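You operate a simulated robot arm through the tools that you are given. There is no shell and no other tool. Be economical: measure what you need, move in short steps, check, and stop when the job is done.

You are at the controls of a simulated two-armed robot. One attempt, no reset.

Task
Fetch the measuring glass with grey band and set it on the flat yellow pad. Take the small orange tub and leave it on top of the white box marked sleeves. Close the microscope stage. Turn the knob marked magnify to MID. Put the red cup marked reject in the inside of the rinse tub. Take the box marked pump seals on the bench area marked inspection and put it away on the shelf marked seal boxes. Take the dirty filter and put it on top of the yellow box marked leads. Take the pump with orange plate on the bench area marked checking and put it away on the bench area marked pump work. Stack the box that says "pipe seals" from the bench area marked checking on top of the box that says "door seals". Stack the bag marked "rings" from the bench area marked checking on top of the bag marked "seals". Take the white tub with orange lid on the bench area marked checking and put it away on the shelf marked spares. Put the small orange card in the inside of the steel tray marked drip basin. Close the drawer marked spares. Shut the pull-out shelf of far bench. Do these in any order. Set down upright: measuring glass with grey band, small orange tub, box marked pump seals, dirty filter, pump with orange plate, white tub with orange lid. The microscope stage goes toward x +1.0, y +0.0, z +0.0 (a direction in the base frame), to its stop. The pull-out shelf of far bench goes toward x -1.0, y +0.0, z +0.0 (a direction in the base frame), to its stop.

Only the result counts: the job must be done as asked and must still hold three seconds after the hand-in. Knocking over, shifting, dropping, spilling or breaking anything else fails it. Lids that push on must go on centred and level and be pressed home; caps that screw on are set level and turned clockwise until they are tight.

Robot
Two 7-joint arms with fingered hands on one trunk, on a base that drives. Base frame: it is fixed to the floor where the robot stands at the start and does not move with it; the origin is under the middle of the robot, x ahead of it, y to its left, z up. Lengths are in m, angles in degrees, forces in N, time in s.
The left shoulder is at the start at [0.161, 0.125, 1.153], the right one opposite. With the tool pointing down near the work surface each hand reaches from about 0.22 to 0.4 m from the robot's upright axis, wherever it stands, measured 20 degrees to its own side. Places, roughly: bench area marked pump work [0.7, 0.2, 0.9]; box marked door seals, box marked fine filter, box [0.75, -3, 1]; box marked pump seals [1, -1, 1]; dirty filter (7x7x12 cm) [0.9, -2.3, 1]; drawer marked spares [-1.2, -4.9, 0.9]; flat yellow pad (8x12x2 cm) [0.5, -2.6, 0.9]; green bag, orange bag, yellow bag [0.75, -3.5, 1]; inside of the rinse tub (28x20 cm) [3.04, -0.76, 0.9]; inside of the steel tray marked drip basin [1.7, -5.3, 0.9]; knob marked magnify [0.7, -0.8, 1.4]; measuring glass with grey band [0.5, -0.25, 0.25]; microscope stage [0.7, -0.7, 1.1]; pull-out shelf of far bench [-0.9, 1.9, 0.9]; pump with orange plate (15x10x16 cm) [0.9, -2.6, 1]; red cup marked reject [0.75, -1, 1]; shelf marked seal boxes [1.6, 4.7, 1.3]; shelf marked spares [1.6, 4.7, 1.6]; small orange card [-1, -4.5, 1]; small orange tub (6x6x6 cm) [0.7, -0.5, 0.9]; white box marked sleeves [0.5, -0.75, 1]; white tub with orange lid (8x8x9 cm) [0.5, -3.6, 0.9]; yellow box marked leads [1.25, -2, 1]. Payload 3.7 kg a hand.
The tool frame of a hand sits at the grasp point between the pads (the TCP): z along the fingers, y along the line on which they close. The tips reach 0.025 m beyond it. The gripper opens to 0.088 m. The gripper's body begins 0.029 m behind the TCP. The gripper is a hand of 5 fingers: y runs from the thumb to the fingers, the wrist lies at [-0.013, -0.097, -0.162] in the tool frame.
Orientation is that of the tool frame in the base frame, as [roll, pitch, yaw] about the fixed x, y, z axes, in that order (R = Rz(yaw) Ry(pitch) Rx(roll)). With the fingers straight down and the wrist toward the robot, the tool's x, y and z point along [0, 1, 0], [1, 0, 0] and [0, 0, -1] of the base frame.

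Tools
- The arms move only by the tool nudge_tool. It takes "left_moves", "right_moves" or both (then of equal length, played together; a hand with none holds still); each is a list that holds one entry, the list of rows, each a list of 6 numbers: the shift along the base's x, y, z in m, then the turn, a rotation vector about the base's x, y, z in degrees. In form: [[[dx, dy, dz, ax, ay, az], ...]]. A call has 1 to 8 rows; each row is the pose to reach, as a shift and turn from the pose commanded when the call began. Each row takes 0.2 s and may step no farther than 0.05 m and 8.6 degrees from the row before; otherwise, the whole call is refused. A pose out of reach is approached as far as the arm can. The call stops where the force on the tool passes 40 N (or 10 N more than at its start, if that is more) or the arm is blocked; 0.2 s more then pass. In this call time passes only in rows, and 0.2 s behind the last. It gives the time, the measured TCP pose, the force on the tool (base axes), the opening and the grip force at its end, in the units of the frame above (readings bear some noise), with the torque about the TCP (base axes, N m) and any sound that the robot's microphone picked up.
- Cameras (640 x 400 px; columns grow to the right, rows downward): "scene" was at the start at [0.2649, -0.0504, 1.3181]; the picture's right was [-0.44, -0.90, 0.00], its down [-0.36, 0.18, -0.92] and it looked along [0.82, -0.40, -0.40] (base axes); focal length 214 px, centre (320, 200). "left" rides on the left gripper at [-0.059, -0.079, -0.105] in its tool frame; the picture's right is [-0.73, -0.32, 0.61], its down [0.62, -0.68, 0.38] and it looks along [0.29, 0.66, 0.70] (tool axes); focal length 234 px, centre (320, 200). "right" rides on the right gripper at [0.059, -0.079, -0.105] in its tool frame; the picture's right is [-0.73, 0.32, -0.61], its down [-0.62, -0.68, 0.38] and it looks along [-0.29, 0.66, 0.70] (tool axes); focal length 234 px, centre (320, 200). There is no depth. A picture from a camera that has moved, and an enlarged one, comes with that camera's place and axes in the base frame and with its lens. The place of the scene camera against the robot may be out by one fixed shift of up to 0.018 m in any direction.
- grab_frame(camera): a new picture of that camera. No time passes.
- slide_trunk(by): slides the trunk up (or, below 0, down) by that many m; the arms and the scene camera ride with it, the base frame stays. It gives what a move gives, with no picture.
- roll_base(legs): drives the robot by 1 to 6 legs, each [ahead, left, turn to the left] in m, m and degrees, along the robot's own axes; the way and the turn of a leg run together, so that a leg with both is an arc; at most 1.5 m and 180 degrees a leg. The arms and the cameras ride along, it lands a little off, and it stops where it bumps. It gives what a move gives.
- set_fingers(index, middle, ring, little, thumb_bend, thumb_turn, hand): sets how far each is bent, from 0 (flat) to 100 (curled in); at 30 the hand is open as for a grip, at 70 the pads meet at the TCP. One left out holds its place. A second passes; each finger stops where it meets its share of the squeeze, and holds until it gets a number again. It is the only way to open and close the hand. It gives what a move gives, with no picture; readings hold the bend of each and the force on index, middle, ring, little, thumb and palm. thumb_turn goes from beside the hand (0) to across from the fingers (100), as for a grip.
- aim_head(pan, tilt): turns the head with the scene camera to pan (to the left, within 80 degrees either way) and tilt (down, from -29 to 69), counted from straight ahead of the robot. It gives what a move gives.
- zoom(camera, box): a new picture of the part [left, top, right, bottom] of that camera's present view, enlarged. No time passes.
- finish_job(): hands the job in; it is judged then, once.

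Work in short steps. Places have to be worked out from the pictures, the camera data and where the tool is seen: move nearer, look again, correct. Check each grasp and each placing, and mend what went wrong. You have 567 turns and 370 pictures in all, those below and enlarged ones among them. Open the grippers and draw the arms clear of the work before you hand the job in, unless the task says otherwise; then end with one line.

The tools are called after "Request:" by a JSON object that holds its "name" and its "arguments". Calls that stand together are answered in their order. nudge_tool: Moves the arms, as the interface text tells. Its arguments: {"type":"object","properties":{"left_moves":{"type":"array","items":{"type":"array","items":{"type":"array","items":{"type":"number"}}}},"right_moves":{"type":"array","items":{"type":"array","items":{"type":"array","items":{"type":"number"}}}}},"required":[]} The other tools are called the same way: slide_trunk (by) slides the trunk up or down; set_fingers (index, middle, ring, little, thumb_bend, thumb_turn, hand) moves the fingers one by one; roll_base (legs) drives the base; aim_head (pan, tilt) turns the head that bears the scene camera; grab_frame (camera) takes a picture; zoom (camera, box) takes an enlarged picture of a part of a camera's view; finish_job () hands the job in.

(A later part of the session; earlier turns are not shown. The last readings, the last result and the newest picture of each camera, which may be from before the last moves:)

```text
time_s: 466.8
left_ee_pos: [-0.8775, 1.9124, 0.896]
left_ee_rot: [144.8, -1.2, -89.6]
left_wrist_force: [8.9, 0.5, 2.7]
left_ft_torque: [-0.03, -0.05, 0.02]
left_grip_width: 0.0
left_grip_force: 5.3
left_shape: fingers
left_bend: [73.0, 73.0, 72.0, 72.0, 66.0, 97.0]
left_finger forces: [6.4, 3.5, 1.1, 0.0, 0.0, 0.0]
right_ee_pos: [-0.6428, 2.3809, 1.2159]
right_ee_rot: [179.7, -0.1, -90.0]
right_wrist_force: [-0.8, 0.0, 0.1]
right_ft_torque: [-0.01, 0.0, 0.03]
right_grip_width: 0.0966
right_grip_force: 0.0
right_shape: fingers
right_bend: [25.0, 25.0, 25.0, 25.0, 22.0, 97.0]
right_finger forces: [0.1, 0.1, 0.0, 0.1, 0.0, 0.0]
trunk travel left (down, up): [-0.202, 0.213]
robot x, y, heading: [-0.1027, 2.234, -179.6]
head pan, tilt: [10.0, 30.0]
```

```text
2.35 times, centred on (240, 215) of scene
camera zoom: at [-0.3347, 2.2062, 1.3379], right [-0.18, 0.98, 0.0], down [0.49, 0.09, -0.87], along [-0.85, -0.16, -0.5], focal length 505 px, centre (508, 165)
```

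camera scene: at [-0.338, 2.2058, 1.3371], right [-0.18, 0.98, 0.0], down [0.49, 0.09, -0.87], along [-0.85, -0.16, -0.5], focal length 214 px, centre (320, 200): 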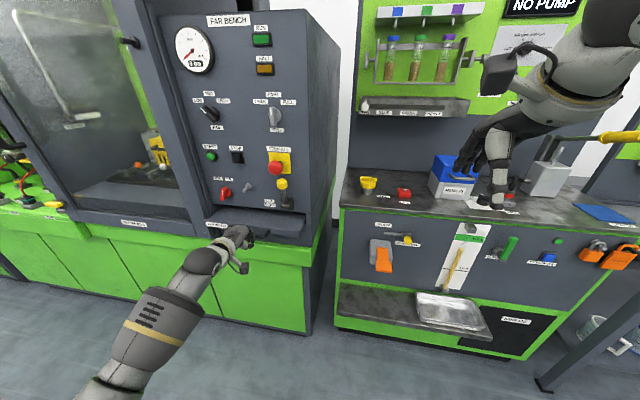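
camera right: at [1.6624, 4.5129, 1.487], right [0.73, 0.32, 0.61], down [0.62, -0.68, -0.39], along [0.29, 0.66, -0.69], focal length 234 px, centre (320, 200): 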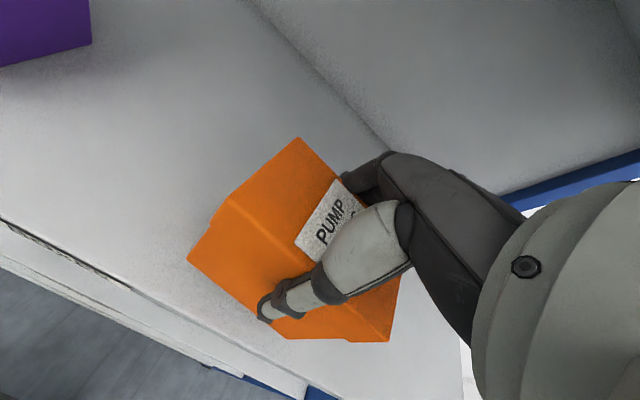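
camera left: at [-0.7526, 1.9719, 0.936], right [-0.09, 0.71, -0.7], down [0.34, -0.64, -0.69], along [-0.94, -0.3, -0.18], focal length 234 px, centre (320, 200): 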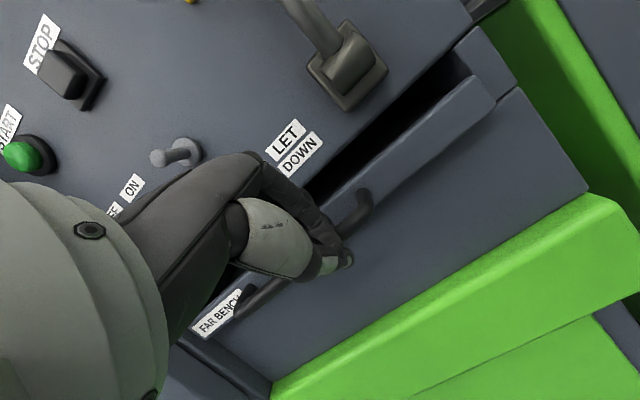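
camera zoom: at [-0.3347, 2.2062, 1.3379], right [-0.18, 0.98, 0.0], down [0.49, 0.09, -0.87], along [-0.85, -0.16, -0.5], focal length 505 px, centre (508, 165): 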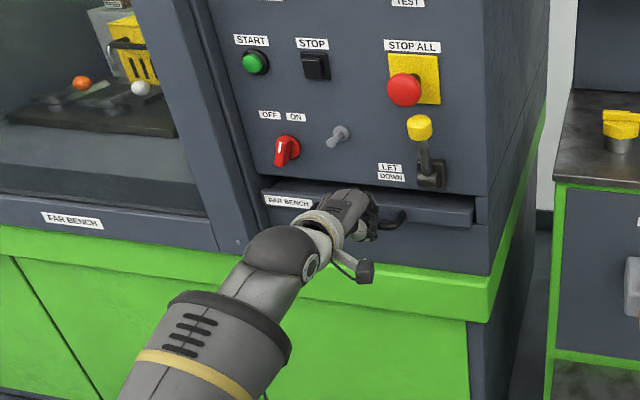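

Resistance begins. I push 2 cm more to confirm the stop.

Request:
{"name": "nudge_tool", "arguments": {"left_moves": [[[-0.008, 0, 0, 0, 0, 0], [-0.016, 0, 0, 0, 0, 0], [-0.024, 0, 0, 0, 0, 0]]]}}

Request:
{"name": "zoom", "arguments": {"camera": "left", "box": [140, 20, 540, 350]}}

```text
time_s: 467.6
left_ee_pos: [-0.9001, 1.9124, 0.9011]
left_ee_rot: [144.5, -1.2, -89.5]
left_wrist_force: [28.3, -1.0, 14.9]
left_ft_torque: [-0.02, -0.65, -0.05]
left_grip_width: 0.0058
left_grip_force: 16.5
left_shape: fingers
left_bend: [78.0, 78.0, 72.0, 72.0, 58.0, 97.0]
left_finger forces: [15.1, 8.5, 0.0, 0.1, 9.0, 0.1]
right_ee_pos: [-0.6408, 2.3813, 1.2176]
right_ee_rot: [179.5, -0.1, -90.0]
right_wrist_force: [-0.2, -0.2, 0.1]
right_ft_torque: [-0.01, 0.02, -0.03]
right_grip_width: 0.0966
right_grip_force: 0.1
right_shape: fingers
right_bend: [25.0, 25.0, 25.0, 25.0, 22.0, 97.0]
right_finger forces: [0.1, 0.0, 0.1, 0.0, 0.1, 0.0]
trunk travel left (down, up): [-0.202, 0.213]
robot x, y, heading: [-0.1018, 2.2313, -179.7]
head pan, tilt: [10.0, 30.0]
```

```text
1.21 times, centred on (340, 185) of left
camera zoom: at [-0.7751, 1.9715, 0.9401], right [-0.1, 0.71, -0.7], down [0.34, -0.63, -0.7], along [-0.94, -0.3, -0.18], focal length 284 px, centre (296, 218)
```

zoom: 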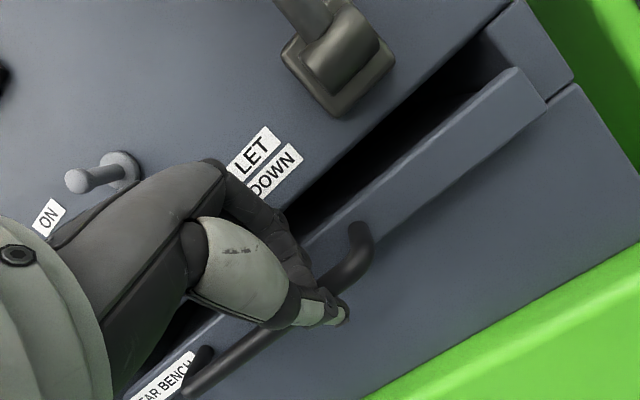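

I retract 6 cm and look at how flush the shelf is.

Request:
{"name": "nudge_tool", "arguments": {"left_moves": [[[0.02, 0, 0, 0, 0, 0], [0.06, 0, 0, 0, 0, 0], [0.1, 0, 0, 0, 0, 0], [0.14, 0, 0, 0, 0, 0]]]}}

Request:
{"name": "grab_frame", "arguments": {"camera": "left"}}

Request:
{"name": "zoom", "arguments": {"camera": "scene", "box": [180, 180, 330, 270]}}

```text
time_s: 468.6
left_ee_pos: [-0.7621, 1.9128, 0.8964]
left_ee_rot: [144.8, -1.2, -89.6]
left_wrist_force: [0.4, -1.1, 0.0]
left_ft_torque: [0.01, 0.0, 0.0]
left_grip_width: 0.0002
left_grip_force: 0.1
left_shape: fingers
left_bend: [72.0, 72.0, 72.0, 72.0, 68.0, 97.0]
left_finger forces: [0.0, 0.1, 0.1, 0.0, 0.1, 0.0]
right_ee_pos: [-0.6449, 2.3799, 1.2159]
right_ee_rot: [179.8, -0.1, -90.0]
right_wrist_force: [-0.3, -0.4, -0.5]
right_ft_torque: [0.0, 0.02, 0.01]
right_grip_width: 0.0962
right_grip_force: 0.0
right_shape: fingers
right_bend: [25.0, 25.0, 25.0, 25.0, 22.0, 97.0]
right_finger forces: [0.1, 0.0, 0.0, 0.1, 0.1, 0.0]
trunk travel left (down, up): [-0.202, 0.213]
robot x, y, heading: [-0.0998, 2.233, -179.6]
head pan, tilt: [10.0, 30.0]
```

```text
126 pictures are left
camera left: at [-0.6374, 1.9722, 0.9358], right [-0.09, 0.71, -0.7], down [0.34, -0.63, -0.69], along [-0.94, -0.3, -0.18], focal length 234 px, centre (320, 200)
```

left: 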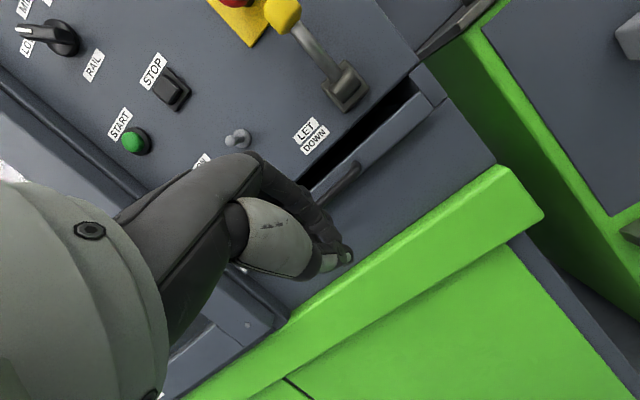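

```text
4.27 times, centred on (255, 225) of scene
camera zoom: at [-0.3365, 2.2056, 1.3375], right [-0.18, 0.98, 0.0], down [0.49, 0.09, -0.87], along [-0.85, -0.16, -0.5], focal length 915 px, centre (597, 93)
```

zoom: 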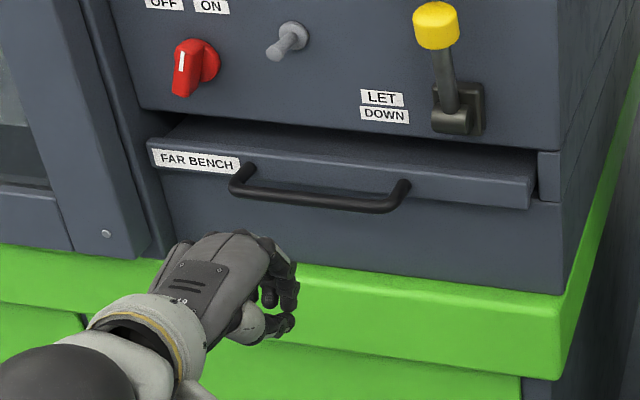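

The shelf front is flush and it no longer yields: closed. I raise and level the left hand, then head for the pump.

Request:
{"name": "nudge_tool", "arguments": {"left_moves": [[[0.02, 0, 0.04, 0, -7, 0], [0.05, 0, 0.08, 0, -14, 0], [0.08, 0, 0.12, 0, -21, 0], [0.11, 0, 0.16, 0, -28, 0], [0.14, 0, 0.2, 0, -35, 0], [0.16, 0, 0.24, 0, -35, 0]]]}}

Request:
{"name": "roll_base", "arguments": {"legs": [[-0.05, 0, 0], [0, 0, 90]]}}

Request:
{"name": "aim_head", "arguments": {"pan": 0, "tilt": 20}}

Request:
{"name": "grab_frame", "arguments": {"camera": "scene"}}

```text
time_s: 470.0
left_ee_pos: [-0.601, 1.9124, 1.1352]
left_ee_rot: [179.9, -1.2, -90.3]
left_wrist_force: [0.3, -0.1, 0.5]
left_ft_torque: [-0.01, -0.01, -0.01]
left_grip_width: 0.0003
left_grip_force: 0.0
left_shape: fingers
left_bend: [72.0, 72.0, 72.0, 72.0, 68.0, 97.0]
left_finger forces: [0.0, 0.0, 0.0, 0.0, 0.1, 0.0]
right_ee_pos: [-0.6436, 2.3789, 1.2151]
right_ee_rot: [179.7, -0.1, -89.9]
right_wrist_force: [0.8, 0.5, -0.1]
right_ft_torque: [-0.01, -0.03, -0.02]
right_grip_width: 0.0965
right_grip_force: 0.0
right_shape: fingers
right_bend: [25.0, 25.0, 25.0, 25.0, 22.0, 97.0]
right_finger forces: [0.0, 0.1, 0.1, 0.0, 0.0, 0.0]
trunk travel left (down, up): [-0.202, 0.213]
robot x, y, heading: [-0.1044, 2.233, -179.6]
head pan, tilt: [10.0, 30.0]
```

```text
time_s: 474.7
left_ee_pos: [0.27, 1.7338, 1.1349]
left_ee_rot: [179.9, -1.1, -0.3]
left_wrist_force: [0.3, 0.2, -1.9]
left_ft_torque: [0.01, 0.01, -0.01]
left_grip_width: 0.0
left_grip_force: 0.0
left_shape: fingers
left_bend: [72.0, 72.0, 72.0, 72.0, 68.0, 97.0]
left_finger forces: [0.0, 0.1, 0.0, 0.1, 0.0, 0.1]
right_ee_pos: [-0.199, 1.6908, 1.2138]
right_ee_rot: [179.8, -0.1, 0.0]
right_wrist_force: [0.9, 0.2, 0.0]
right_ft_torque: [-0.01, 0.0, -0.01]
right_grip_width: 0.0967
right_grip_force: 0.0
right_shape: fingers
right_bend: [25.0, 25.0, 25.0, 25.0, 22.0, 97.0]
right_finger forces: [0.1, 0.0, 0.0, 0.0, 0.0, 0.1]
trunk travel left (down, up): [-0.202, 0.213]
robot x, y, heading: [-0.0525, 2.2327, -89.6]
head pan, tilt: [10.0, 30.0]
```

```text
time_s: 475.5
left_ee_pos: [0.2697, 1.7336, 1.1353]
left_ee_rot: [179.8, -1.1, -0.3]
left_wrist_force: [0.7, 0.1, 0.0]
left_ft_torque: [0.02, 0.02, -0.01]
left_grip_width: 0.0
left_grip_force: 0.0
left_shape: fingers
left_bend: [72.0, 72.0, 72.0, 72.0, 68.0, 97.0]
left_finger forces: [0.0, 0.0, 0.0, 0.0, 0.1, 0.0]
right_ee_pos: [-0.1993, 1.6904, 1.215]
right_ee_rot: [179.7, -0.2, 0.0]
right_wrist_force: [0.1, -0.3, -0.1]
right_ft_torque: [-0.02, 0.02, 0.01]
right_grip_width: 0.0965
right_grip_force: 0.0
right_shape: fingers
right_bend: [25.0, 25.0, 25.0, 25.0, 22.0, 97.0]
right_finger forces: [0.0, 0.0, 0.0, 0.1, 0.0, 0.0]
trunk travel left (down, up): [-0.202, 0.213]
robot x, y, heading: [-0.0535, 2.23, -89.5]
head pan, tilt: [0.0, 20.0]
```

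```text
124 pictures are left
camera scene: at [-0.0475, 1.9814, 1.3534], right [-1.0, -0.01, 0.0], down [0.0, 0.34, -0.94], along [0.01, -0.94, -0.34], focal length 214 px, centre (320, 200)
```

scene: 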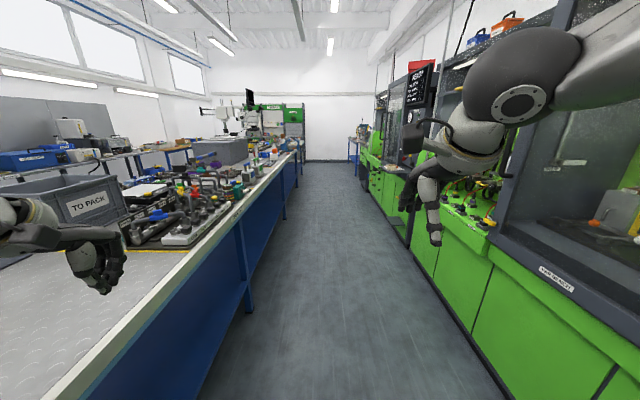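

The front aisle is clear. I drive down to the pump (≈(0.89, -2.615)).

Request:
{"name": "roll_base", "arguments": {"legs": [[1.5, -0.15, 0], [1.5, 0, 0], [1.5, 0, 0], [0, 0, 89.5]]}}

Request:
{"name": "aim_head", "arguments": {"pan": 0, "tilt": 30}}

Request:
{"name": "grab_frame", "arguments": {"camera": "scene"}}

```text
refused: leg 1 is longer than a leg can be; nothing moved
```

```text
time_s: 476.2
left_ee_pos: [0.2692, 1.7339, 1.1334]
left_ee_rot: [179.8, -1.1, -0.2]
left_wrist_force: [0.0, -0.2, -0.3]
left_ft_torque: [0.01, 0.02, 0.03]
left_grip_width: 0.0
left_grip_force: 0.0
left_shape: fingers
left_bend: [72.0, 72.0, 72.0, 72.0, 68.0, 97.0]
left_finger forces: [0.1, 0.1, 0.0, 0.0, 0.1, 0.0]
right_ee_pos: [-0.1988, 1.6899, 1.2151]
right_ee_rot: [179.8, -0.1, 0.0]
right_wrist_force: [-0.3, 0.2, 0.7]
right_ft_torque: [-0.01, -0.01, -0.04]
right_grip_width: 0.0964
right_grip_force: 0.0
right_shape: fingers
right_bend: [25.0, 25.0, 25.0, 25.0, 22.0, 97.0]
right_finger forces: [0.1, 0.0, 0.0, 0.0, 0.1, 0.0]
trunk travel left (down, up): [-0.202, 0.213]
robot x, y, heading: [-0.0535, 2.234, -89.5]
head pan, tilt: [0.0, 30.0]
```

```text
123 pictures are left
camera scene: at [-0.0476, 1.9841, 1.3374], right [-1.0, -0.01, 0.0], down [0.0, 0.5, -0.87], along [0.01, -0.87, -0.5], focal length 214 px, centre (320, 200)
```

scene: 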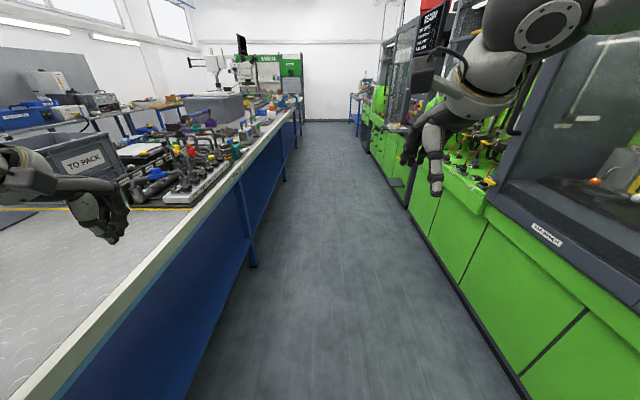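

I repeat with shorter legs.

Request:
{"name": "roll_base", "arguments": {"legs": [[1.4, -0.15, 0], [1.5, 0, 0], [1.5, 0, 0], [0.27, 0, 0], [0, 0, 89.5]]}}

Request:
{"name": "grab_frame", "arguments": {"camera": "scene"}}

```text
time_s: 493.2
left_ee_pos: [0.1823, -1.6637, 1.1302]
left_ee_rot: [-179.0, -1.7, 1.1]
left_wrist_force: [0.3, -0.4, 0.3]
left_ft_torque: [0.0, -0.01, 0.03]
left_grip_width: 0.0
left_grip_force: 0.1
left_shape: fingers
left_bend: [72.0, 72.0, 72.0, 72.0, 68.0, 97.0]
left_finger forces: [0.0, 0.1, 0.1, 0.1, 0.0, 0.0]
right_ee_pos: [-0.288, -1.7198, 1.2165]
right_ee_rot: [179.7, -0.2, 1.0]
right_wrist_force: [0.1, 0.9, 0.0]
right_ft_torque: [-0.03, 0.03, 0.0]
right_grip_width: 0.0966
right_grip_force: 0.0
right_shape: fingers
right_bend: [25.0, 25.0, 25.0, 25.0, 22.0, 97.0]
right_finger forces: [0.0, 0.1, 0.1, 0.0, 0.0, 0.1]
trunk travel left (down, up): [-0.202, 0.213]
robot x, y, heading: [-0.144, -1.1761, -88.5]
head pan, tilt: [0.0, 30.0]
stopped in leg 3: the robot was blocked; the commanded pose is now the measured one
```

```text
122 pictures are left
camera scene: at [-0.1413, -1.4218, 1.3388], right [-1.0, -0.03, 0.0], down [-0.01, 0.5, -0.87], along [0.03, -0.87, -0.5], focal length 214 px, centre (320, 200)
```

scene: 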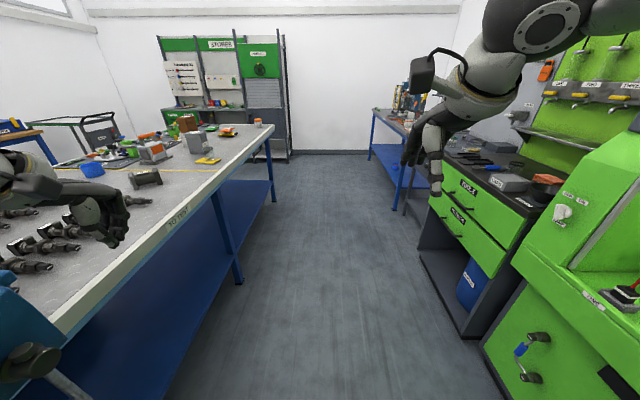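

Blocked near the vise on the left. I back up slightly and look at it.

Request:
{"name": "roll_base", "arguments": {"legs": [[-0.1, 0, 0]]}}

Request:
{"name": "aim_head", "arguments": {"pan": 45, "tilt": 40}}

Request:
{"name": "grab_frame", "arguments": {"camera": "scene"}}

```text
time_s: 494.4
left_ee_pos: [0.1816, -1.5713, 1.1265]
left_ee_rot: [-178.8, -1.4, 0.9]
left_wrist_force: [0.2, 0.0, 1.1]
left_ft_torque: [0.01, 0.03, -0.04]
left_grip_width: 0.0
left_grip_force: 0.1
left_shape: fingers
left_bend: [72.0, 72.0, 72.0, 72.0, 68.0, 97.0]
left_finger forces: [0.0, 0.1, 0.0, 0.1, 0.0, 0.1]
right_ee_pos: [-0.2873, -1.6252, 1.213]
right_ee_rot: [180.0, -0.1, 0.9]
right_wrist_force: [0.1, 0.2, -0.3]
right_ft_torque: [0.01, -0.03, 0.03]
right_grip_width: 0.0966
right_grip_force: 0.0
right_shape: fingers
right_bend: [25.0, 25.0, 25.0, 25.0, 22.0, 97.0]
right_finger forces: [0.0, 0.0, 0.1, 0.0, 0.0, 0.0]
trunk travel left (down, up): [-0.202, 0.213]
robot x, y, heading: [-0.1502, -1.0792, -88.4]
head pan, tilt: [0.0, 30.0]
```

```text
time_s: 495.5
left_ee_pos: [0.1825, -1.5713, 1.1262]
left_ee_rot: [-178.7, -1.4, 0.9]
left_wrist_force: [-1.3, 0.1, -0.4]
left_ft_torque: [0.01, 0.02, -0.01]
left_grip_width: 0.0
left_grip_force: 0.1
left_shape: fingers
left_bend: [72.0, 72.0, 72.0, 72.0, 68.0, 97.0]
left_finger forces: [0.0, 0.1, 0.0, 0.0, 0.0, 0.0]
right_ee_pos: [-0.288, -1.6251, 1.2132]
right_ee_rot: [179.9, 0.0, 0.9]
right_wrist_force: [0.3, -0.5, 0.4]
right_ft_torque: [0.02, 0.01, 0.06]
right_grip_width: 0.0965
right_grip_force: 0.0
right_shape: fingers
right_bend: [25.0, 25.0, 25.0, 25.0, 22.0, 97.0]
right_finger forces: [0.1, 0.0, 0.1, 0.0, 0.0, 0.0]
trunk travel left (down, up): [-0.202, 0.213]
robot x, y, heading: [-0.1503, -1.0755, -88.7]
head pan, tilt: [45.0, 40.0]
```

```text
121 pictures are left
camera scene: at [-0.0816, -1.2962, 1.322], right [-0.69, -0.72, 0.0], down [-0.47, 0.44, -0.77], along [0.56, -0.53, -0.64], focal length 214 px, centre (320, 200)
```

scene: 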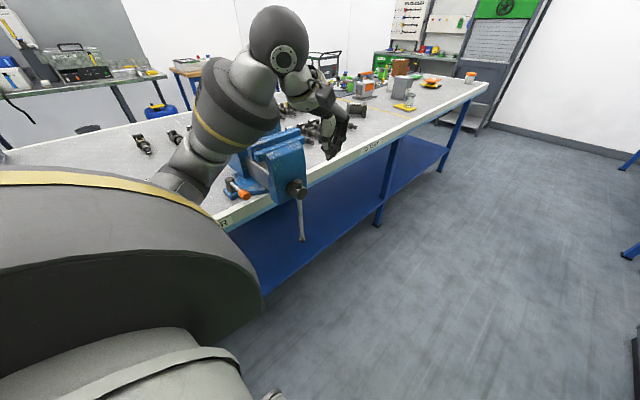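

The left forearm touched the vise; nothing seems displaced. I shift right (away) 0.2 m and continue down the aisle.

Request:
{"name": "roll_base", "arguments": {"legs": [[0, -0.2, 0], [1.35, 0, 0]]}}

Request:
{"name": "grab_frame", "arguments": {"camera": "scene"}}

```text
time_s: 504.3
left_ee_pos: [0.0113, -2.9361, 1.1267]
left_ee_rot: [-178.7, -1.4, 0.6]
left_wrist_force: [-0.3, -0.4, 1.3]
left_ft_torque: [0.01, 0.0, -0.04]
left_grip_width: 0.0002
left_grip_force: 0.1
left_shape: fingers
left_bend: [72.0, 72.0, 72.0, 72.0, 68.0, 97.0]
left_finger forces: [0.1, 0.1, 0.0, 0.1, 0.1, 0.1]
right_ee_pos: [-0.4578, -2.9898, 1.2138]
right_ee_rot: [-180.0, -0.2, 0.8]
right_wrist_force: [-0.7, 0.1, 0.1]
right_ft_torque: [-0.02, -0.02, -0.01]
right_grip_width: 0.0966
right_grip_force: 0.1
right_shape: fingers
right_bend: [25.0, 25.0, 25.0, 25.0, 22.0, 97.0]
right_finger forces: [0.0, 0.0, 0.0, 0.1, 0.1, 0.0]
trunk travel left (down, up): [-0.202, 0.213]
robot x, y, heading: [-0.3191, -2.4426, -88.9]
head pan, tilt: [45.0, 40.0]
```

```text
120 pictures are left
camera scene: at [-0.2508, -2.6617, 1.322], right [-0.69, -0.72, 0.0], down [-0.46, 0.44, -0.77], along [0.55, -0.53, -0.64], focal length 214 px, centre (320, 200)
```

scene: 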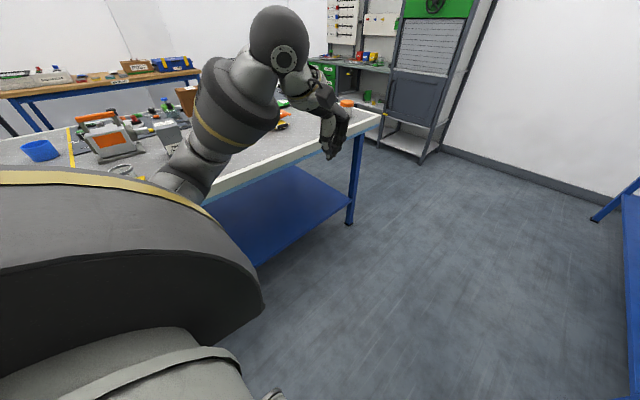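

I turn to face the bench.

Request:
{"name": "roll_base", "arguments": {"legs": [[0, 0, 89]]}}

Request:
{"name": "aim_head", "arguments": {"pan": 0, "tilt": 35}}

Request:
{"name": "zoom", "arguments": {"camera": "scene", "box": [200, 80, 460, 240]}}

```text
time_s: 508.5
left_ee_pos: [0.1805, -2.1235, 1.126]
left_ee_rot: [-178.8, -1.4, 89.5]
left_wrist_force: [-0.1, -0.3, 0.6]
left_ft_torque: [0.01, 0.01, -0.01]
left_grip_width: 0.0
left_grip_force: 0.2
left_shape: fingers
left_bend: [72.0, 72.0, 72.0, 72.0, 68.0, 97.0]
left_finger forces: [0.0, 0.0, 0.0, 0.1, 0.0, 0.1]
right_ee_pos: [0.2232, -2.5944, 1.2131]
right_ee_rot: [-180.0, -0.1, 89.5]
right_wrist_force: [0.8, -0.4, 0.6]
right_ft_torque: [0.02, 0.06, 0.04]
right_grip_width: 0.0967
right_grip_force: 0.1
right_shape: fingers
right_bend: [25.0, 25.0, 25.0, 25.0, 22.0, 97.0]
right_finger forces: [0.1, 0.0, 0.0, 0.1, 0.0, 0.0]
trunk travel left (down, up): [-0.202, 0.213]
robot x, y, heading: [-0.3195, -2.444, -0.0]
head pan, tilt: [45.0, 40.0]
```

```text
time_s: 509.6
left_ee_pos: [0.1804, -2.1229, 1.1268]
left_ee_rot: [-178.7, -1.3, 89.5]
left_wrist_force: [-0.5, -0.7, 0.0]
left_ft_torque: [0.03, 0.04, 0.01]
left_grip_width: 0.0002
left_grip_force: 0.0
left_shape: fingers
left_bend: [72.0, 72.0, 72.0, 72.0, 68.0, 97.0]
left_finger forces: [0.1, 0.0, 0.1, 0.0, 0.0, 0.0]
right_ee_pos: [0.2231, -2.5945, 1.2129]
right_ee_rot: [-179.9, -0.3, 89.5]
right_wrist_force: [0.0, -0.3, 0.2]
right_ft_torque: [-0.02, 0.03, 0.02]
right_grip_width: 0.0965
right_grip_force: 0.1
right_shape: fingers
right_bend: [25.0, 25.0, 25.0, 25.0, 22.0, 97.0]
right_finger forces: [0.1, 0.1, 0.0, 0.1, 0.0, 0.1]
trunk travel left (down, up): [-0.202, 0.213]
robot x, y, heading: [-0.3191, -2.4441, 0.3]
head pan, tilt: [0.0, 35.0]
```

```text
2.46 times, centred on (330, 160) of scene
camera zoom: at [-0.0786, -2.4534, 1.3296], right [0.0, -1.0, 0.0], down [-0.57, 0.0, -0.82], along [0.82, 0.0, -0.57], focal length 528 px, centre (295, 298)
```

zoom: 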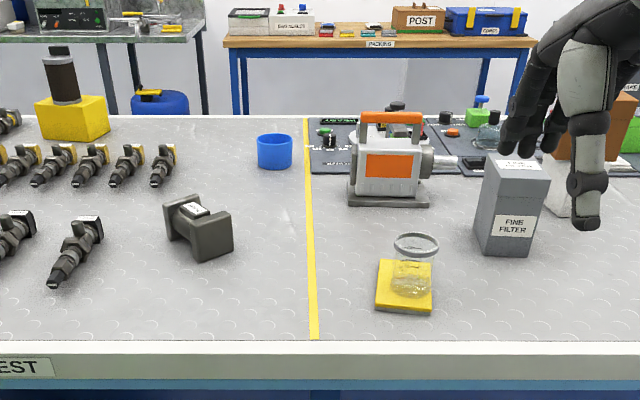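

The pump's handle bar runs along y, centre ≈(0.89, -2.618, 1.05). I drive up to the bench and tilt the right hand 30° forward to gain reach.

Request:
{"name": "roll_base", "arguments": {"legs": [[0.42, 0.01, 0]]}}

Request:
{"name": "nudge_tool", "arguments": {"right_moves": [[[0.02, 0, 0.0, 0, -7.5, 0], [0.05, 0, 0.0, 0, -15, 0], [0.08, 0, 0.0, 0, -22.5, 0], [0.12, -0.005, 0, 0, -30, 0], [0.16, -0.01, 0, 0, -30, 0]]]}}

Request:
{"name": "grab_frame", "arguments": {"camera": "right"}}

Request:
{"name": "grab_frame", "arguments": {"camera": "scene"}}

```text
time_s: 512.2
left_ee_pos: [0.6019, -2.1136, 1.1286]
left_ee_rot: [-178.6, -1.4, 89.4]
left_wrist_force: [-0.1, 0.0, 1.0]
left_ft_torque: [-0.03, -0.02, 0.0]
left_grip_width: 0.0
left_grip_force: 0.1
left_shape: fingers
left_bend: [72.0, 72.0, 72.0, 72.0, 68.0, 97.0]
left_finger forces: [0.0, 0.0, 0.0, 0.0, 0.0, 0.1]
right_ee_pos: [0.6428, -2.5842, 1.2127]
right_ee_rot: [-180.0, -0.1, 89.5]
right_wrist_force: [0.2, -0.9, 0.3]
right_ft_torque: [0.01, 0.02, 0.02]
right_grip_width: 0.0964
right_grip_force: 0.1
right_shape: fingers
right_bend: [25.0, 25.0, 25.0, 25.0, 22.0, 97.0]
right_finger forces: [0.0, 0.1, 0.0, 0.0, 0.0, 0.0]
trunk travel left (down, up): [-0.202, 0.213]
robot x, y, heading: [0.1043, -2.4342, -0.1]
head pan, tilt: [0.0, 35.0]
```

```text
time_s: 513.4
left_ee_pos: [0.6025, -2.1142, 1.1264]
left_ee_rot: [-178.7, -1.4, 89.3]
left_wrist_force: [-0.6, 0.1, 0.2]
left_ft_torque: [-0.03, 0.0, -0.06]
left_grip_width: 0.0001
left_grip_force: 0.1
left_shape: fingers
left_bend: [72.0, 72.0, 72.0, 72.0, 68.0, 97.0]
left_finger forces: [0.0, 0.0, 0.1, 0.1, 0.0, 0.0]
right_ee_pos: [0.8042, -2.5958, 1.2116]
right_ee_rot: [150.1, -0.4, 89.5]
right_wrist_force: [0.6, 0.7, 0.0]
right_ft_torque: [0.0, 0.02, 0.0]
right_grip_width: 0.0967
right_grip_force: 0.1
right_shape: fingers
right_bend: [25.0, 25.0, 25.0, 25.0, 22.0, 97.0]
right_finger forces: [0.0, 0.1, 0.1, 0.0, 0.0, 0.1]
trunk travel left (down, up): [-0.202, 0.213]
robot x, y, heading: [0.1037, -2.4361, -0.3]
head pan, tilt: [0.0, 35.0]
```

```text
118 pictures are left
camera right: at [0.6852, -2.5363, 1.2644], right [-0.03, -0.73, 0.68], down [-0.4, -0.62, -0.68], along [0.91, -0.29, -0.28], focal length 234 px, centre (320, 200)
```

right: 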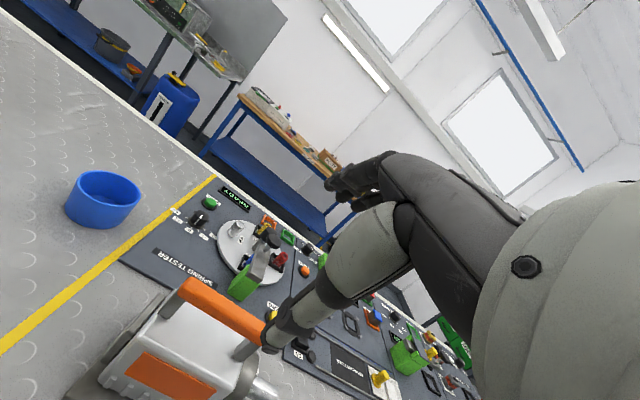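

```text
117 pictures are left
camera scene: at [0.3427, -2.4436, 1.3292], right [0.0, -1.0, 0.0], down [-0.57, 0.0, -0.82], along [0.82, 0.0, -0.57], focal length 214 px, centre (320, 200)
```

scene: 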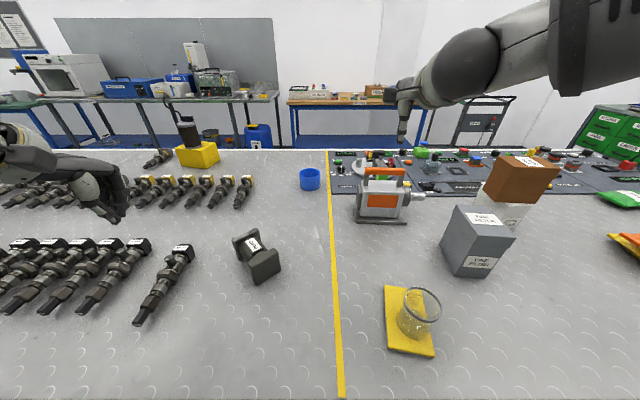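

Triangulated: handle centre (0.855, -2.604, 1.062), along y. I move above it and descend with a moderate opening.

Request:
{"name": "set_fingers", "arguments": {"hand": "right", "index": 38, "middle": 38, "ring": 38, "little": 38, "thumb_bend": 36}}

Request:
{"name": "nudge_tool", "arguments": {"right_moves": [[[0.025, -0.004, -0.02, 0, 0, 0], [0.045, -0.008, -0.05, 0, 0, 0], [0.051, -0.008, -0.085, 0, 0, 0], [0.051, -0.008, -0.115, 0, 0, 0]]]}}

Request:
{"name": "grab_frame", "arguments": {"camera": "right"}}

Request:
{"name": "zoom", "arguments": {"camera": "scene", "box": [330, 110, 450, 240]}}

```text
time_s: 514.4
left_ee_pos: [0.6024, -2.1139, 1.127]
left_ee_rot: [-178.8, -1.5, 89.3]
left_wrist_force: [0.0, 0.0, -0.6]
left_ft_torque: [-0.02, 0.01, -0.02]
left_grip_width: 0.0003
left_grip_force: 0.2
left_shape: fingers
left_bend: [72.0, 72.0, 72.0, 72.0, 68.0, 97.0]
left_finger forces: [0.0, 0.0, 0.0, 0.0, 0.1, 0.1]
right_ee_pos: [0.8022, -2.5945, 1.214]
right_ee_rot: [150.0, -0.4, 89.7]
right_wrist_force: [0.6, 0.7, -0.1]
right_ft_torque: [0.02, 0.0, -0.02]
right_grip_width: 0.0705
right_grip_force: 0.0
right_shape: fingers
right_bend: [38.0, 38.0, 38.0, 38.0, 36.0, 97.0]
right_finger forces: [0.1, 0.0, 0.0, 0.0, 0.0, 0.1]
trunk travel left (down, up): [-0.202, 0.213]
robot x, y, heading: [0.0997, -2.4359, 0.1]
head pan, tilt: [0.0, 35.0]
```

```text
time_s: 515.4
left_ee_pos: [0.6028, -2.1144, 1.1271]
left_ee_rot: [-178.8, -1.4, 89.4]
left_wrist_force: [0.7, -0.2, 0.0]
left_ft_torque: [-0.01, 0.0, -0.02]
left_grip_width: 0.0002
left_grip_force: 0.2
left_shape: fingers
left_bend: [72.0, 72.0, 72.0, 72.0, 68.0, 97.0]
left_finger forces: [0.1, 0.0, 0.0, 0.1, 0.0, 0.0]
right_ee_pos: [0.8549, -2.602, 1.0984]
right_ee_rot: [150.1, -0.4, 89.7]
right_wrist_force: [-0.6, 0.2, 0.0]
right_ft_torque: [0.05, 0.04, 0.04]
right_grip_width: 0.0705
right_grip_force: 0.0
right_shape: fingers
right_bend: [38.0, 38.0, 38.0, 38.0, 36.0, 97.0]
right_finger forces: [0.0, 0.0, 0.0, 0.0, 0.0, 0.0]
trunk travel left (down, up): [-0.202, 0.213]
robot x, y, heading: [0.0988, -2.4337, 0.1]
head pan, tilt: [0.0, 35.0]
```

```text
116 pictures are left
camera right: at [0.7357, -2.5427, 1.1499], right [-0.03, -0.73, 0.68], down [-0.4, -0.62, -0.68], along [0.91, -0.29, -0.28], focal length 234 px, centre (320, 200)
```

right: 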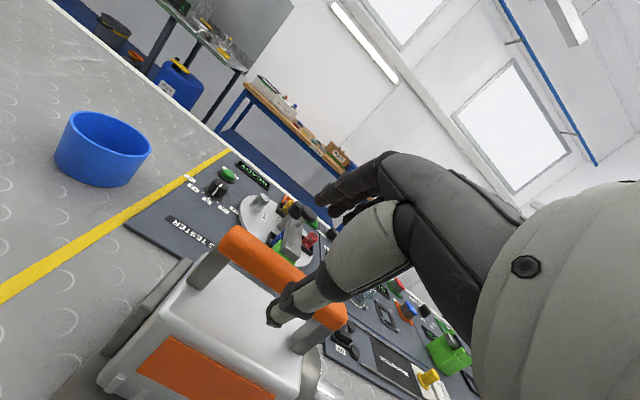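

```text
3.08 times, centred on (390, 175) of scene
camera zoom: at [0.342, -2.4436, 1.3294], right [0.0, -1.0, 0.0], down [-0.57, 0.0, -0.82], along [0.82, 0.0, -0.57], focal length 660 px, centre (105, 277)
```

zoom: 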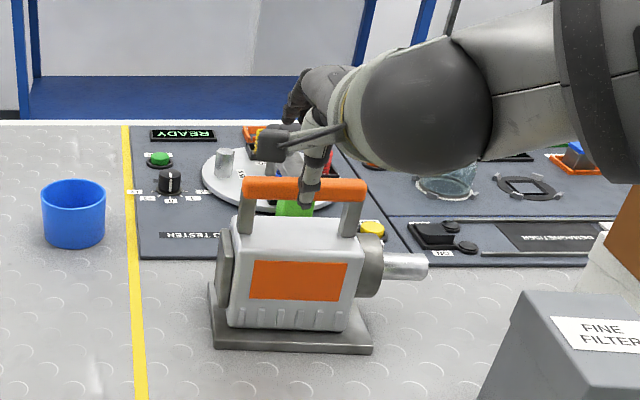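

The bar is exactly below the grip. I descend 3.6 cm and close.

Request:
{"name": "nudge_tool", "arguments": {"right_moves": [[[0, 0, -0.015, 0, 0, 0], [0.0, 0, -0.028, 0, 0, 0], [0, 0, -0.036, 0, 0, 0]]]}}

Request:
{"name": "zoom", "arguments": {"camera": "scene", "box": [330, 110, 450, 240]}}

Request:
{"name": "grab_frame", "arguments": {"camera": "right"}}

```text
time_s: 516.2
left_ee_pos: [0.6019, -2.1144, 1.1271]
left_ee_rot: [-178.7, -1.3, 89.3]
left_wrist_force: [-0.2, 0.3, 0.0]
left_ft_torque: [0.01, 0.02, 0.01]
left_grip_width: 0.0001
left_grip_force: 0.0
left_shape: fingers
left_bend: [72.0, 72.0, 72.0, 72.0, 68.0, 97.0]
left_finger forces: [0.0, 0.1, 0.0, 0.0, 0.0, 0.0]
right_ee_pos: [0.8544, -2.6028, 1.0615]
right_ee_rot: [150.0, -0.4, 89.6]
right_wrist_force: [0.3, -0.1, 0.7]
right_ft_torque: [-0.03, 0.01, -0.02]
right_grip_width: 0.0705
right_grip_force: 0.1
right_shape: fingers
right_bend: [38.0, 38.0, 38.0, 38.0, 36.0, 97.0]
right_finger forces: [0.0, 0.0, 0.1, 0.1, 0.0, 0.0]
trunk travel left (down, up): [-0.202, 0.213]
robot x, y, heading: [0.1017, -2.4272, -0.3]
head pan, tilt: [0.0, 35.0]
```

```text
3.08 times, centred on (390, 175) of scene
camera zoom: at [0.3417, -2.4435, 1.3295], right [0.0, -1.0, 0.0], down [-0.57, 0.0, -0.82], along [0.82, 0.0, -0.57], focal length 660 px, centre (105, 277)
```

zoom: 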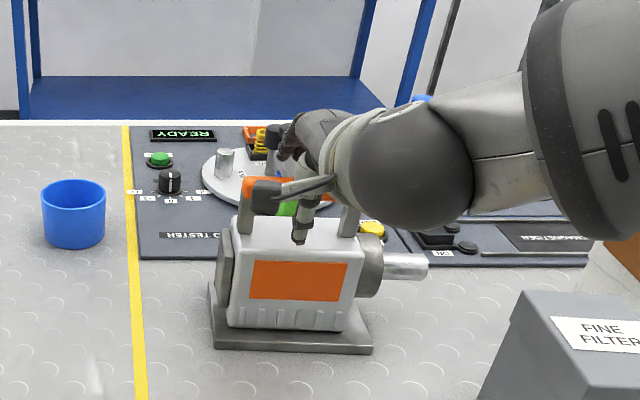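

```text
113 pictures are left
camera right: at [0.735, -2.5433, 1.1146], right [-0.03, -0.73, 0.68], down [-0.4, -0.62, -0.68], along [0.91, -0.29, -0.28], focal length 234 px, centre (320, 200)
```

right: 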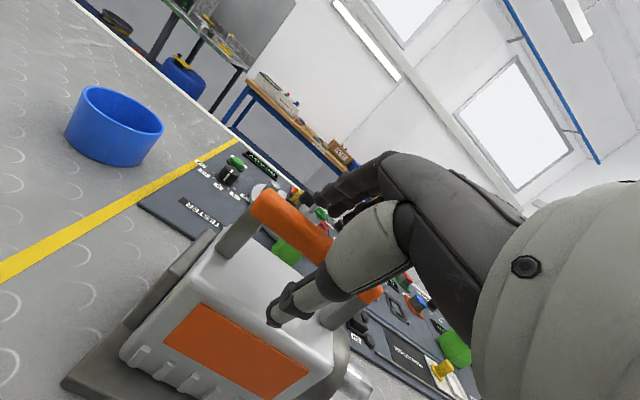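

The bar lies at the grasp point. I close firmly.

Request:
{"name": "set_fingers", "arguments": {"hand": "right", "index": 85, "middle": 85, "ring": 85, "little": 85, "thumb_bend": 85}}

Request:
{"name": "nudge_tool", "arguments": {"right_moves": [[[0, 0, 0.012, 0, 0, 0], [0.0, 0, 0.03, 0, 0, 0]]]}}

Request:
{"name": "zoom", "arguments": {"camera": "scene", "box": [330, 110, 450, 240]}}

```text
time_s: 517.2
left_ee_pos: [0.6002, -2.1129, 1.1282]
left_ee_rot: [-178.9, -1.4, 89.4]
left_wrist_force: [-0.4, -0.6, -0.3]
left_ft_torque: [0.01, 0.0, 0.03]
left_grip_width: 0.0
left_grip_force: 0.0
left_shape: fingers
left_bend: [72.0, 72.0, 72.0, 72.0, 68.0, 97.0]
left_finger forces: [0.0, 0.1, 0.0, 0.1, 0.1, 0.0]
right_ee_pos: [0.8533, -2.6037, 1.0643]
right_ee_rot: [149.9, -0.4, 89.5]
right_wrist_force: [1.1, -3.2, 9.8]
right_ft_torque: [-0.13, 0.72, 0.84]
right_grip_width: 0.0147
right_grip_force: 35.5
right_shape: fingers
right_bend: [82.0, 82.0, 81.0, 83.0, 58.0, 95.0]
right_finger forces: [7.9, 7.4, 9.3, 14.6, 30.4, 0.0]
trunk travel left (down, up): [-0.202, 0.213]
robot x, y, heading: [0.0976, -2.4313, -0.0]
head pan, tilt: [0.0, 35.0]
```

```text
time_s: 517.8
left_ee_pos: [0.6019, -2.1135, 1.1267]
left_ee_rot: [-178.8, -1.4, 89.5]
left_wrist_force: [0.0, 0.3, -1.0]
left_ft_torque: [0.01, -0.03, 0.01]
left_grip_width: 0.0
left_grip_force: 0.1
left_shape: fingers
left_bend: [72.0, 72.0, 72.0, 72.0, 68.0, 97.0]
left_finger forces: [0.0, 0.0, 0.1, 0.0, 0.0, 0.0]
right_ee_pos: [0.8538, -2.6021, 1.0893]
right_ee_rot: [150.4, -0.3, 89.7]
right_wrist_force: [-0.3, 1.5, -12.6]
right_ft_torque: [0.03, -0.01, 0.03]
right_grip_width: 0.0162
right_grip_force: 21.8
right_shape: fingers
right_bend: [82.0, 83.0, 85.0, 85.0, 57.0, 90.0]
right_finger forces: [11.7, 7.5, 0.0, 0.0, 23.3, 0.0]
trunk travel left (down, up): [-0.202, 0.213]
robot x, y, heading: [0.0992, -2.4379, -0.2]
head pan, tilt: [0.0, 35.0]
```

```text
3.08 times, centred on (390, 175) of scene
camera zoom: at [0.3418, -2.4431, 1.3293], right [0.0, -1.0, 0.0], down [-0.57, 0.0, -0.82], along [0.82, 0.0, -0.57], focal length 660 px, centre (105, 277)
```

zoom: 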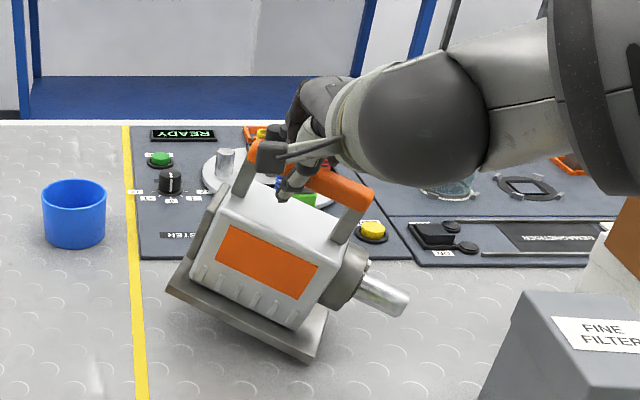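

The pump lifts but tilts (its weight is off to the right). I set it back down and regrip a bit more to the right and firmer.

Request:
{"name": "nudge_tool", "arguments": {"right_moves": [[[0, 0, -0.01, 0, 0, 0], [0, 0, -0.02, 0, 0, 0], [0.0, 0, -0.028, 0, 0, 0]]]}}

Request:
{"name": "zoom", "arguments": {"camera": "scene", "box": [330, 110, 450, 240]}}

```text
time_s: 518.6
left_ee_pos: [0.6021, -2.113, 1.1284]
left_ee_rot: [-178.9, -1.4, 89.5]
left_wrist_force: [-0.1, 0.5, 0.1]
left_ft_torque: [0.02, 0.01, 0.03]
left_grip_width: 0.0
left_grip_force: 0.1
left_shape: fingers
left_bend: [72.0, 72.0, 72.0, 72.0, 68.0, 97.0]
left_finger forces: [0.0, 0.0, 0.0, 0.0, 0.1, 0.0]
right_ee_pos: [0.8567, -2.6023, 1.0708]
right_ee_rot: [149.5, -0.4, 89.5]
right_wrist_force: [8.2, 5.3, 4.8]
right_ft_torque: [-0.06, 0.23, 0.01]
right_grip_width: 0.0155
right_grip_force: 28.5
right_shape: fingers
right_bend: [83.0, 84.0, 86.0, 85.0, 58.0, 90.0]
right_finger forces: [13.2, 9.6, 10.9, 0.0, 22.6, 0.1]
trunk travel left (down, up): [-0.202, 0.213]
robot x, y, heading: [0.0991, -2.4315, -0.1]
head pan, tilt: [0.0, 35.0]
```

```text
3.08 times, centred on (390, 175) of scene
camera zoom: at [0.3415, -2.4426, 1.3301], right [0.0, -1.0, 0.0], down [-0.57, 0.0, -0.82], along [0.82, 0.0, -0.57], focal length 660 px, centre (105, 277)
```

zoom: 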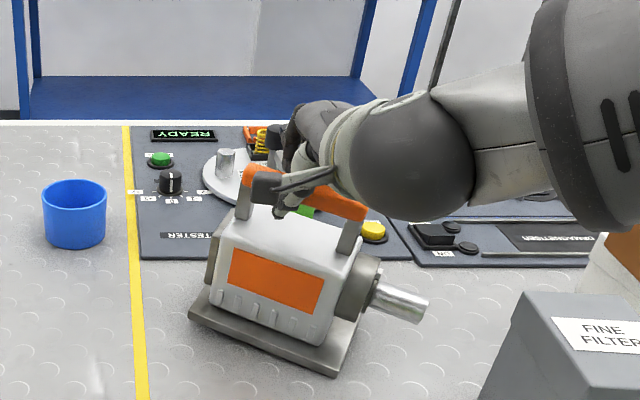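

Still tilted ~15°. I lower further so that it settles flat.

Request:
{"name": "nudge_tool", "arguments": {"right_moves": [[[0, 0, -0.006, 0, 0, 0], [0, 0, -0.012, 0, 0, 0], [0.0, 0, -0.018, 0, 0, 0]]]}}

Request:
{"name": "zoom", "arguments": {"camera": "scene", "box": [330, 110, 450, 240]}}

```text
time_s: 519.4
left_ee_pos: [0.6038, -2.1126, 1.1255]
left_ee_rot: [-178.6, -1.4, 89.5]
left_wrist_force: [0.4, -0.7, -0.5]
left_ft_torque: [-0.01, 0.01, 0.03]
left_grip_width: 0.0
left_grip_force: 0.0
left_shape: fingers
left_bend: [72.0, 72.0, 72.0, 72.0, 68.0, 97.0]
left_finger forces: [0.0, 0.1, 0.0, 0.1, 0.1, 0.1]
right_ee_pos: [0.8621, -2.5992, 1.0605]
right_ee_rot: [148.6, -0.4, 89.9]
right_wrist_force: [12.1, 5.2, 13.4]
right_ft_torque: [-0.23, 0.37, 0.1]
right_grip_width: 0.0137
right_grip_force: 32.4
right_shape: fingers
right_bend: [83.0, 83.0, 90.0, 85.0, 63.0, 89.0]
right_finger forces: [11.0, 10.0, 21.1, 0.0, 22.9, 0.1]
trunk travel left (down, up): [-0.202, 0.213]
robot x, y, heading: [0.1006, -2.434, 0.3]
head pan, tilt: [0.0, 35.0]
stopped in row 3 (right hand): the force on the tool passed its limit at 41 N (the readings are from after the stop); the commanded pose is now the measured one
```

```text
3.08 times, centred on (390, 175) of scene
camera zoom: at [0.3438, -2.4425, 1.3288], right [0.0, -1.0, 0.0], down [-0.57, 0.0, -0.82], along [0.82, 0.0, -0.57], focal length 660 px, centre (105, 277)
```

zoom: 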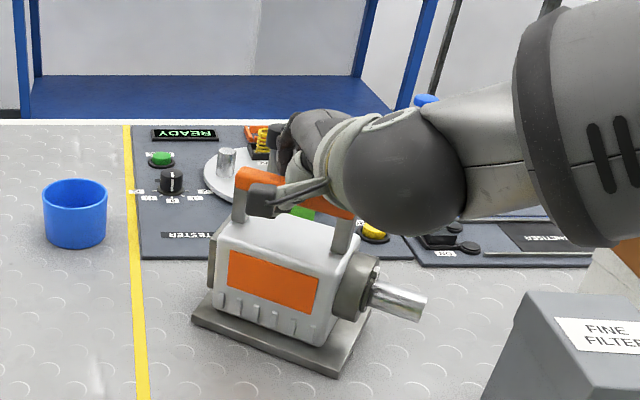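

Nearly flat now. I open the hand so that it settles.

Request:
{"name": "set_fingers", "arguments": {"hand": "right", "index": 38, "middle": 38, "ring": 38, "little": 38, "thumb_bend": 36}}

Request:
{"name": "nudge_tool", "arguments": {"right_moves": [[[0, 0, 0.03, 0, 0, 0], [0, 0, 0.07, 0, 0, 0]]]}}

Request:
{"name": "zoom", "arguments": {"camera": "scene", "box": [330, 110, 450, 240]}}

Request:
{"name": "grab_frame", "arguments": {"camera": "right"}}

```text
time_s: 520.4
left_ee_pos: [0.602, -2.114, 1.126]
left_ee_rot: [-178.7, -1.4, 89.4]
left_wrist_force: [-0.1, 0.5, -0.5]
left_ft_torque: [-0.03, -0.03, -0.01]
left_grip_width: 0.0
left_grip_force: 0.1
left_shape: fingers
left_bend: [72.0, 72.0, 72.0, 72.0, 68.0, 97.0]
left_finger forces: [0.0, 0.0, 0.1, 0.0, 0.1, 0.1]
right_ee_pos: [0.8583, -2.6006, 1.0578]
right_ee_rot: [149.3, -0.4, 89.7]
right_wrist_force: [0.4, -0.5, -0.9]
right_ft_torque: [-0.02, 0.02, -0.01]
right_grip_width: 0.0694
right_grip_force: 0.0
right_shape: fingers
right_bend: [38.0, 38.0, 38.0, 38.0, 36.0, 97.0]
right_finger forces: [0.0, 0.0, 0.0, 0.0, 0.0, 0.1]
trunk travel left (down, up): [-0.202, 0.213]
robot x, y, heading: [0.1023, -2.435, 0.2]
head pan, tilt: [0.0, 35.0]
```

```text
time_s: 521.0
left_ee_pos: [0.601, -2.1139, 1.1273]
left_ee_rot: [-178.8, -1.3, 89.4]
left_wrist_force: [0.0, -0.2, -0.3]
left_ft_torque: [0.03, -0.01, -0.01]
left_grip_width: 0.0
left_grip_force: 0.1
left_shape: fingers
left_bend: [72.0, 72.0, 72.0, 72.0, 68.0, 97.0]
left_finger forces: [0.0, 0.1, 0.1, 0.0, 0.0, 0.0]
right_ee_pos: [0.8569, -2.5992, 1.1283]
right_ee_rot: [149.0, -0.4, 89.7]
right_wrist_force: [-0.5, 0.9, -0.3]
right_ft_torque: [0.02, 0.0, 0.01]
right_grip_width: 0.0695
right_grip_force: 0.1
right_shape: fingers
right_bend: [38.0, 38.0, 38.0, 38.0, 36.0, 97.0]
right_finger forces: [0.0, 0.1, 0.1, 0.0, 0.1, 0.0]
trunk travel left (down, up): [-0.202, 0.213]
robot x, y, heading: [0.0988, -2.434, 0.1]
head pan, tilt: [0.0, 35.0]
```

```text
3.08 times, centred on (390, 175) of scene
camera zoom: at [0.3408, -2.443, 1.3299], right [0.0, -1.0, 0.0], down [-0.57, 0.0, -0.82], along [0.82, 0.0, -0.57], focal length 660 px, centre (105, 277)
```

zoom: 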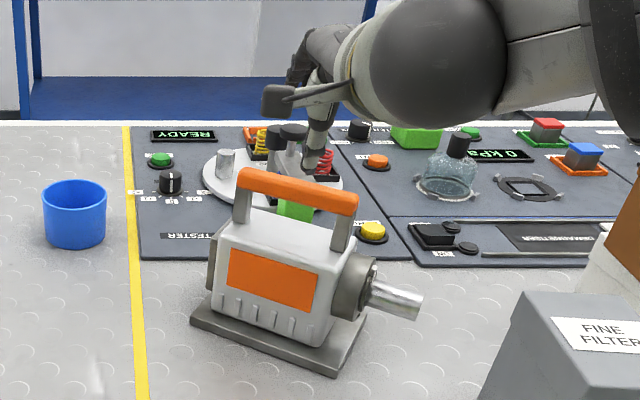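

```text
108 pictures are left
camera right: at [0.7365, -2.5409, 1.1785], right [-0.04, -0.73, 0.68], down [-0.39, -0.62, -0.68], along [0.92, -0.29, -0.26], focal length 234 px, centre (320, 200)
```

right: 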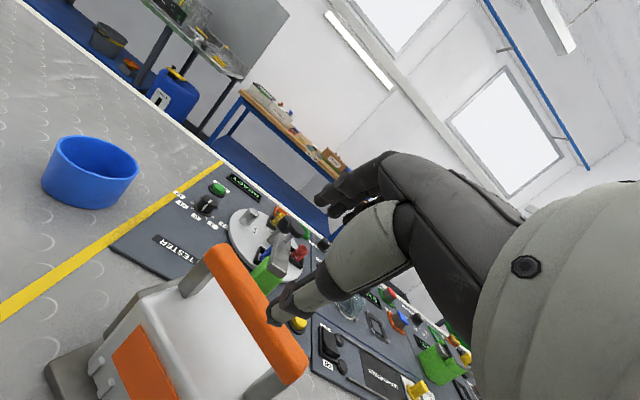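

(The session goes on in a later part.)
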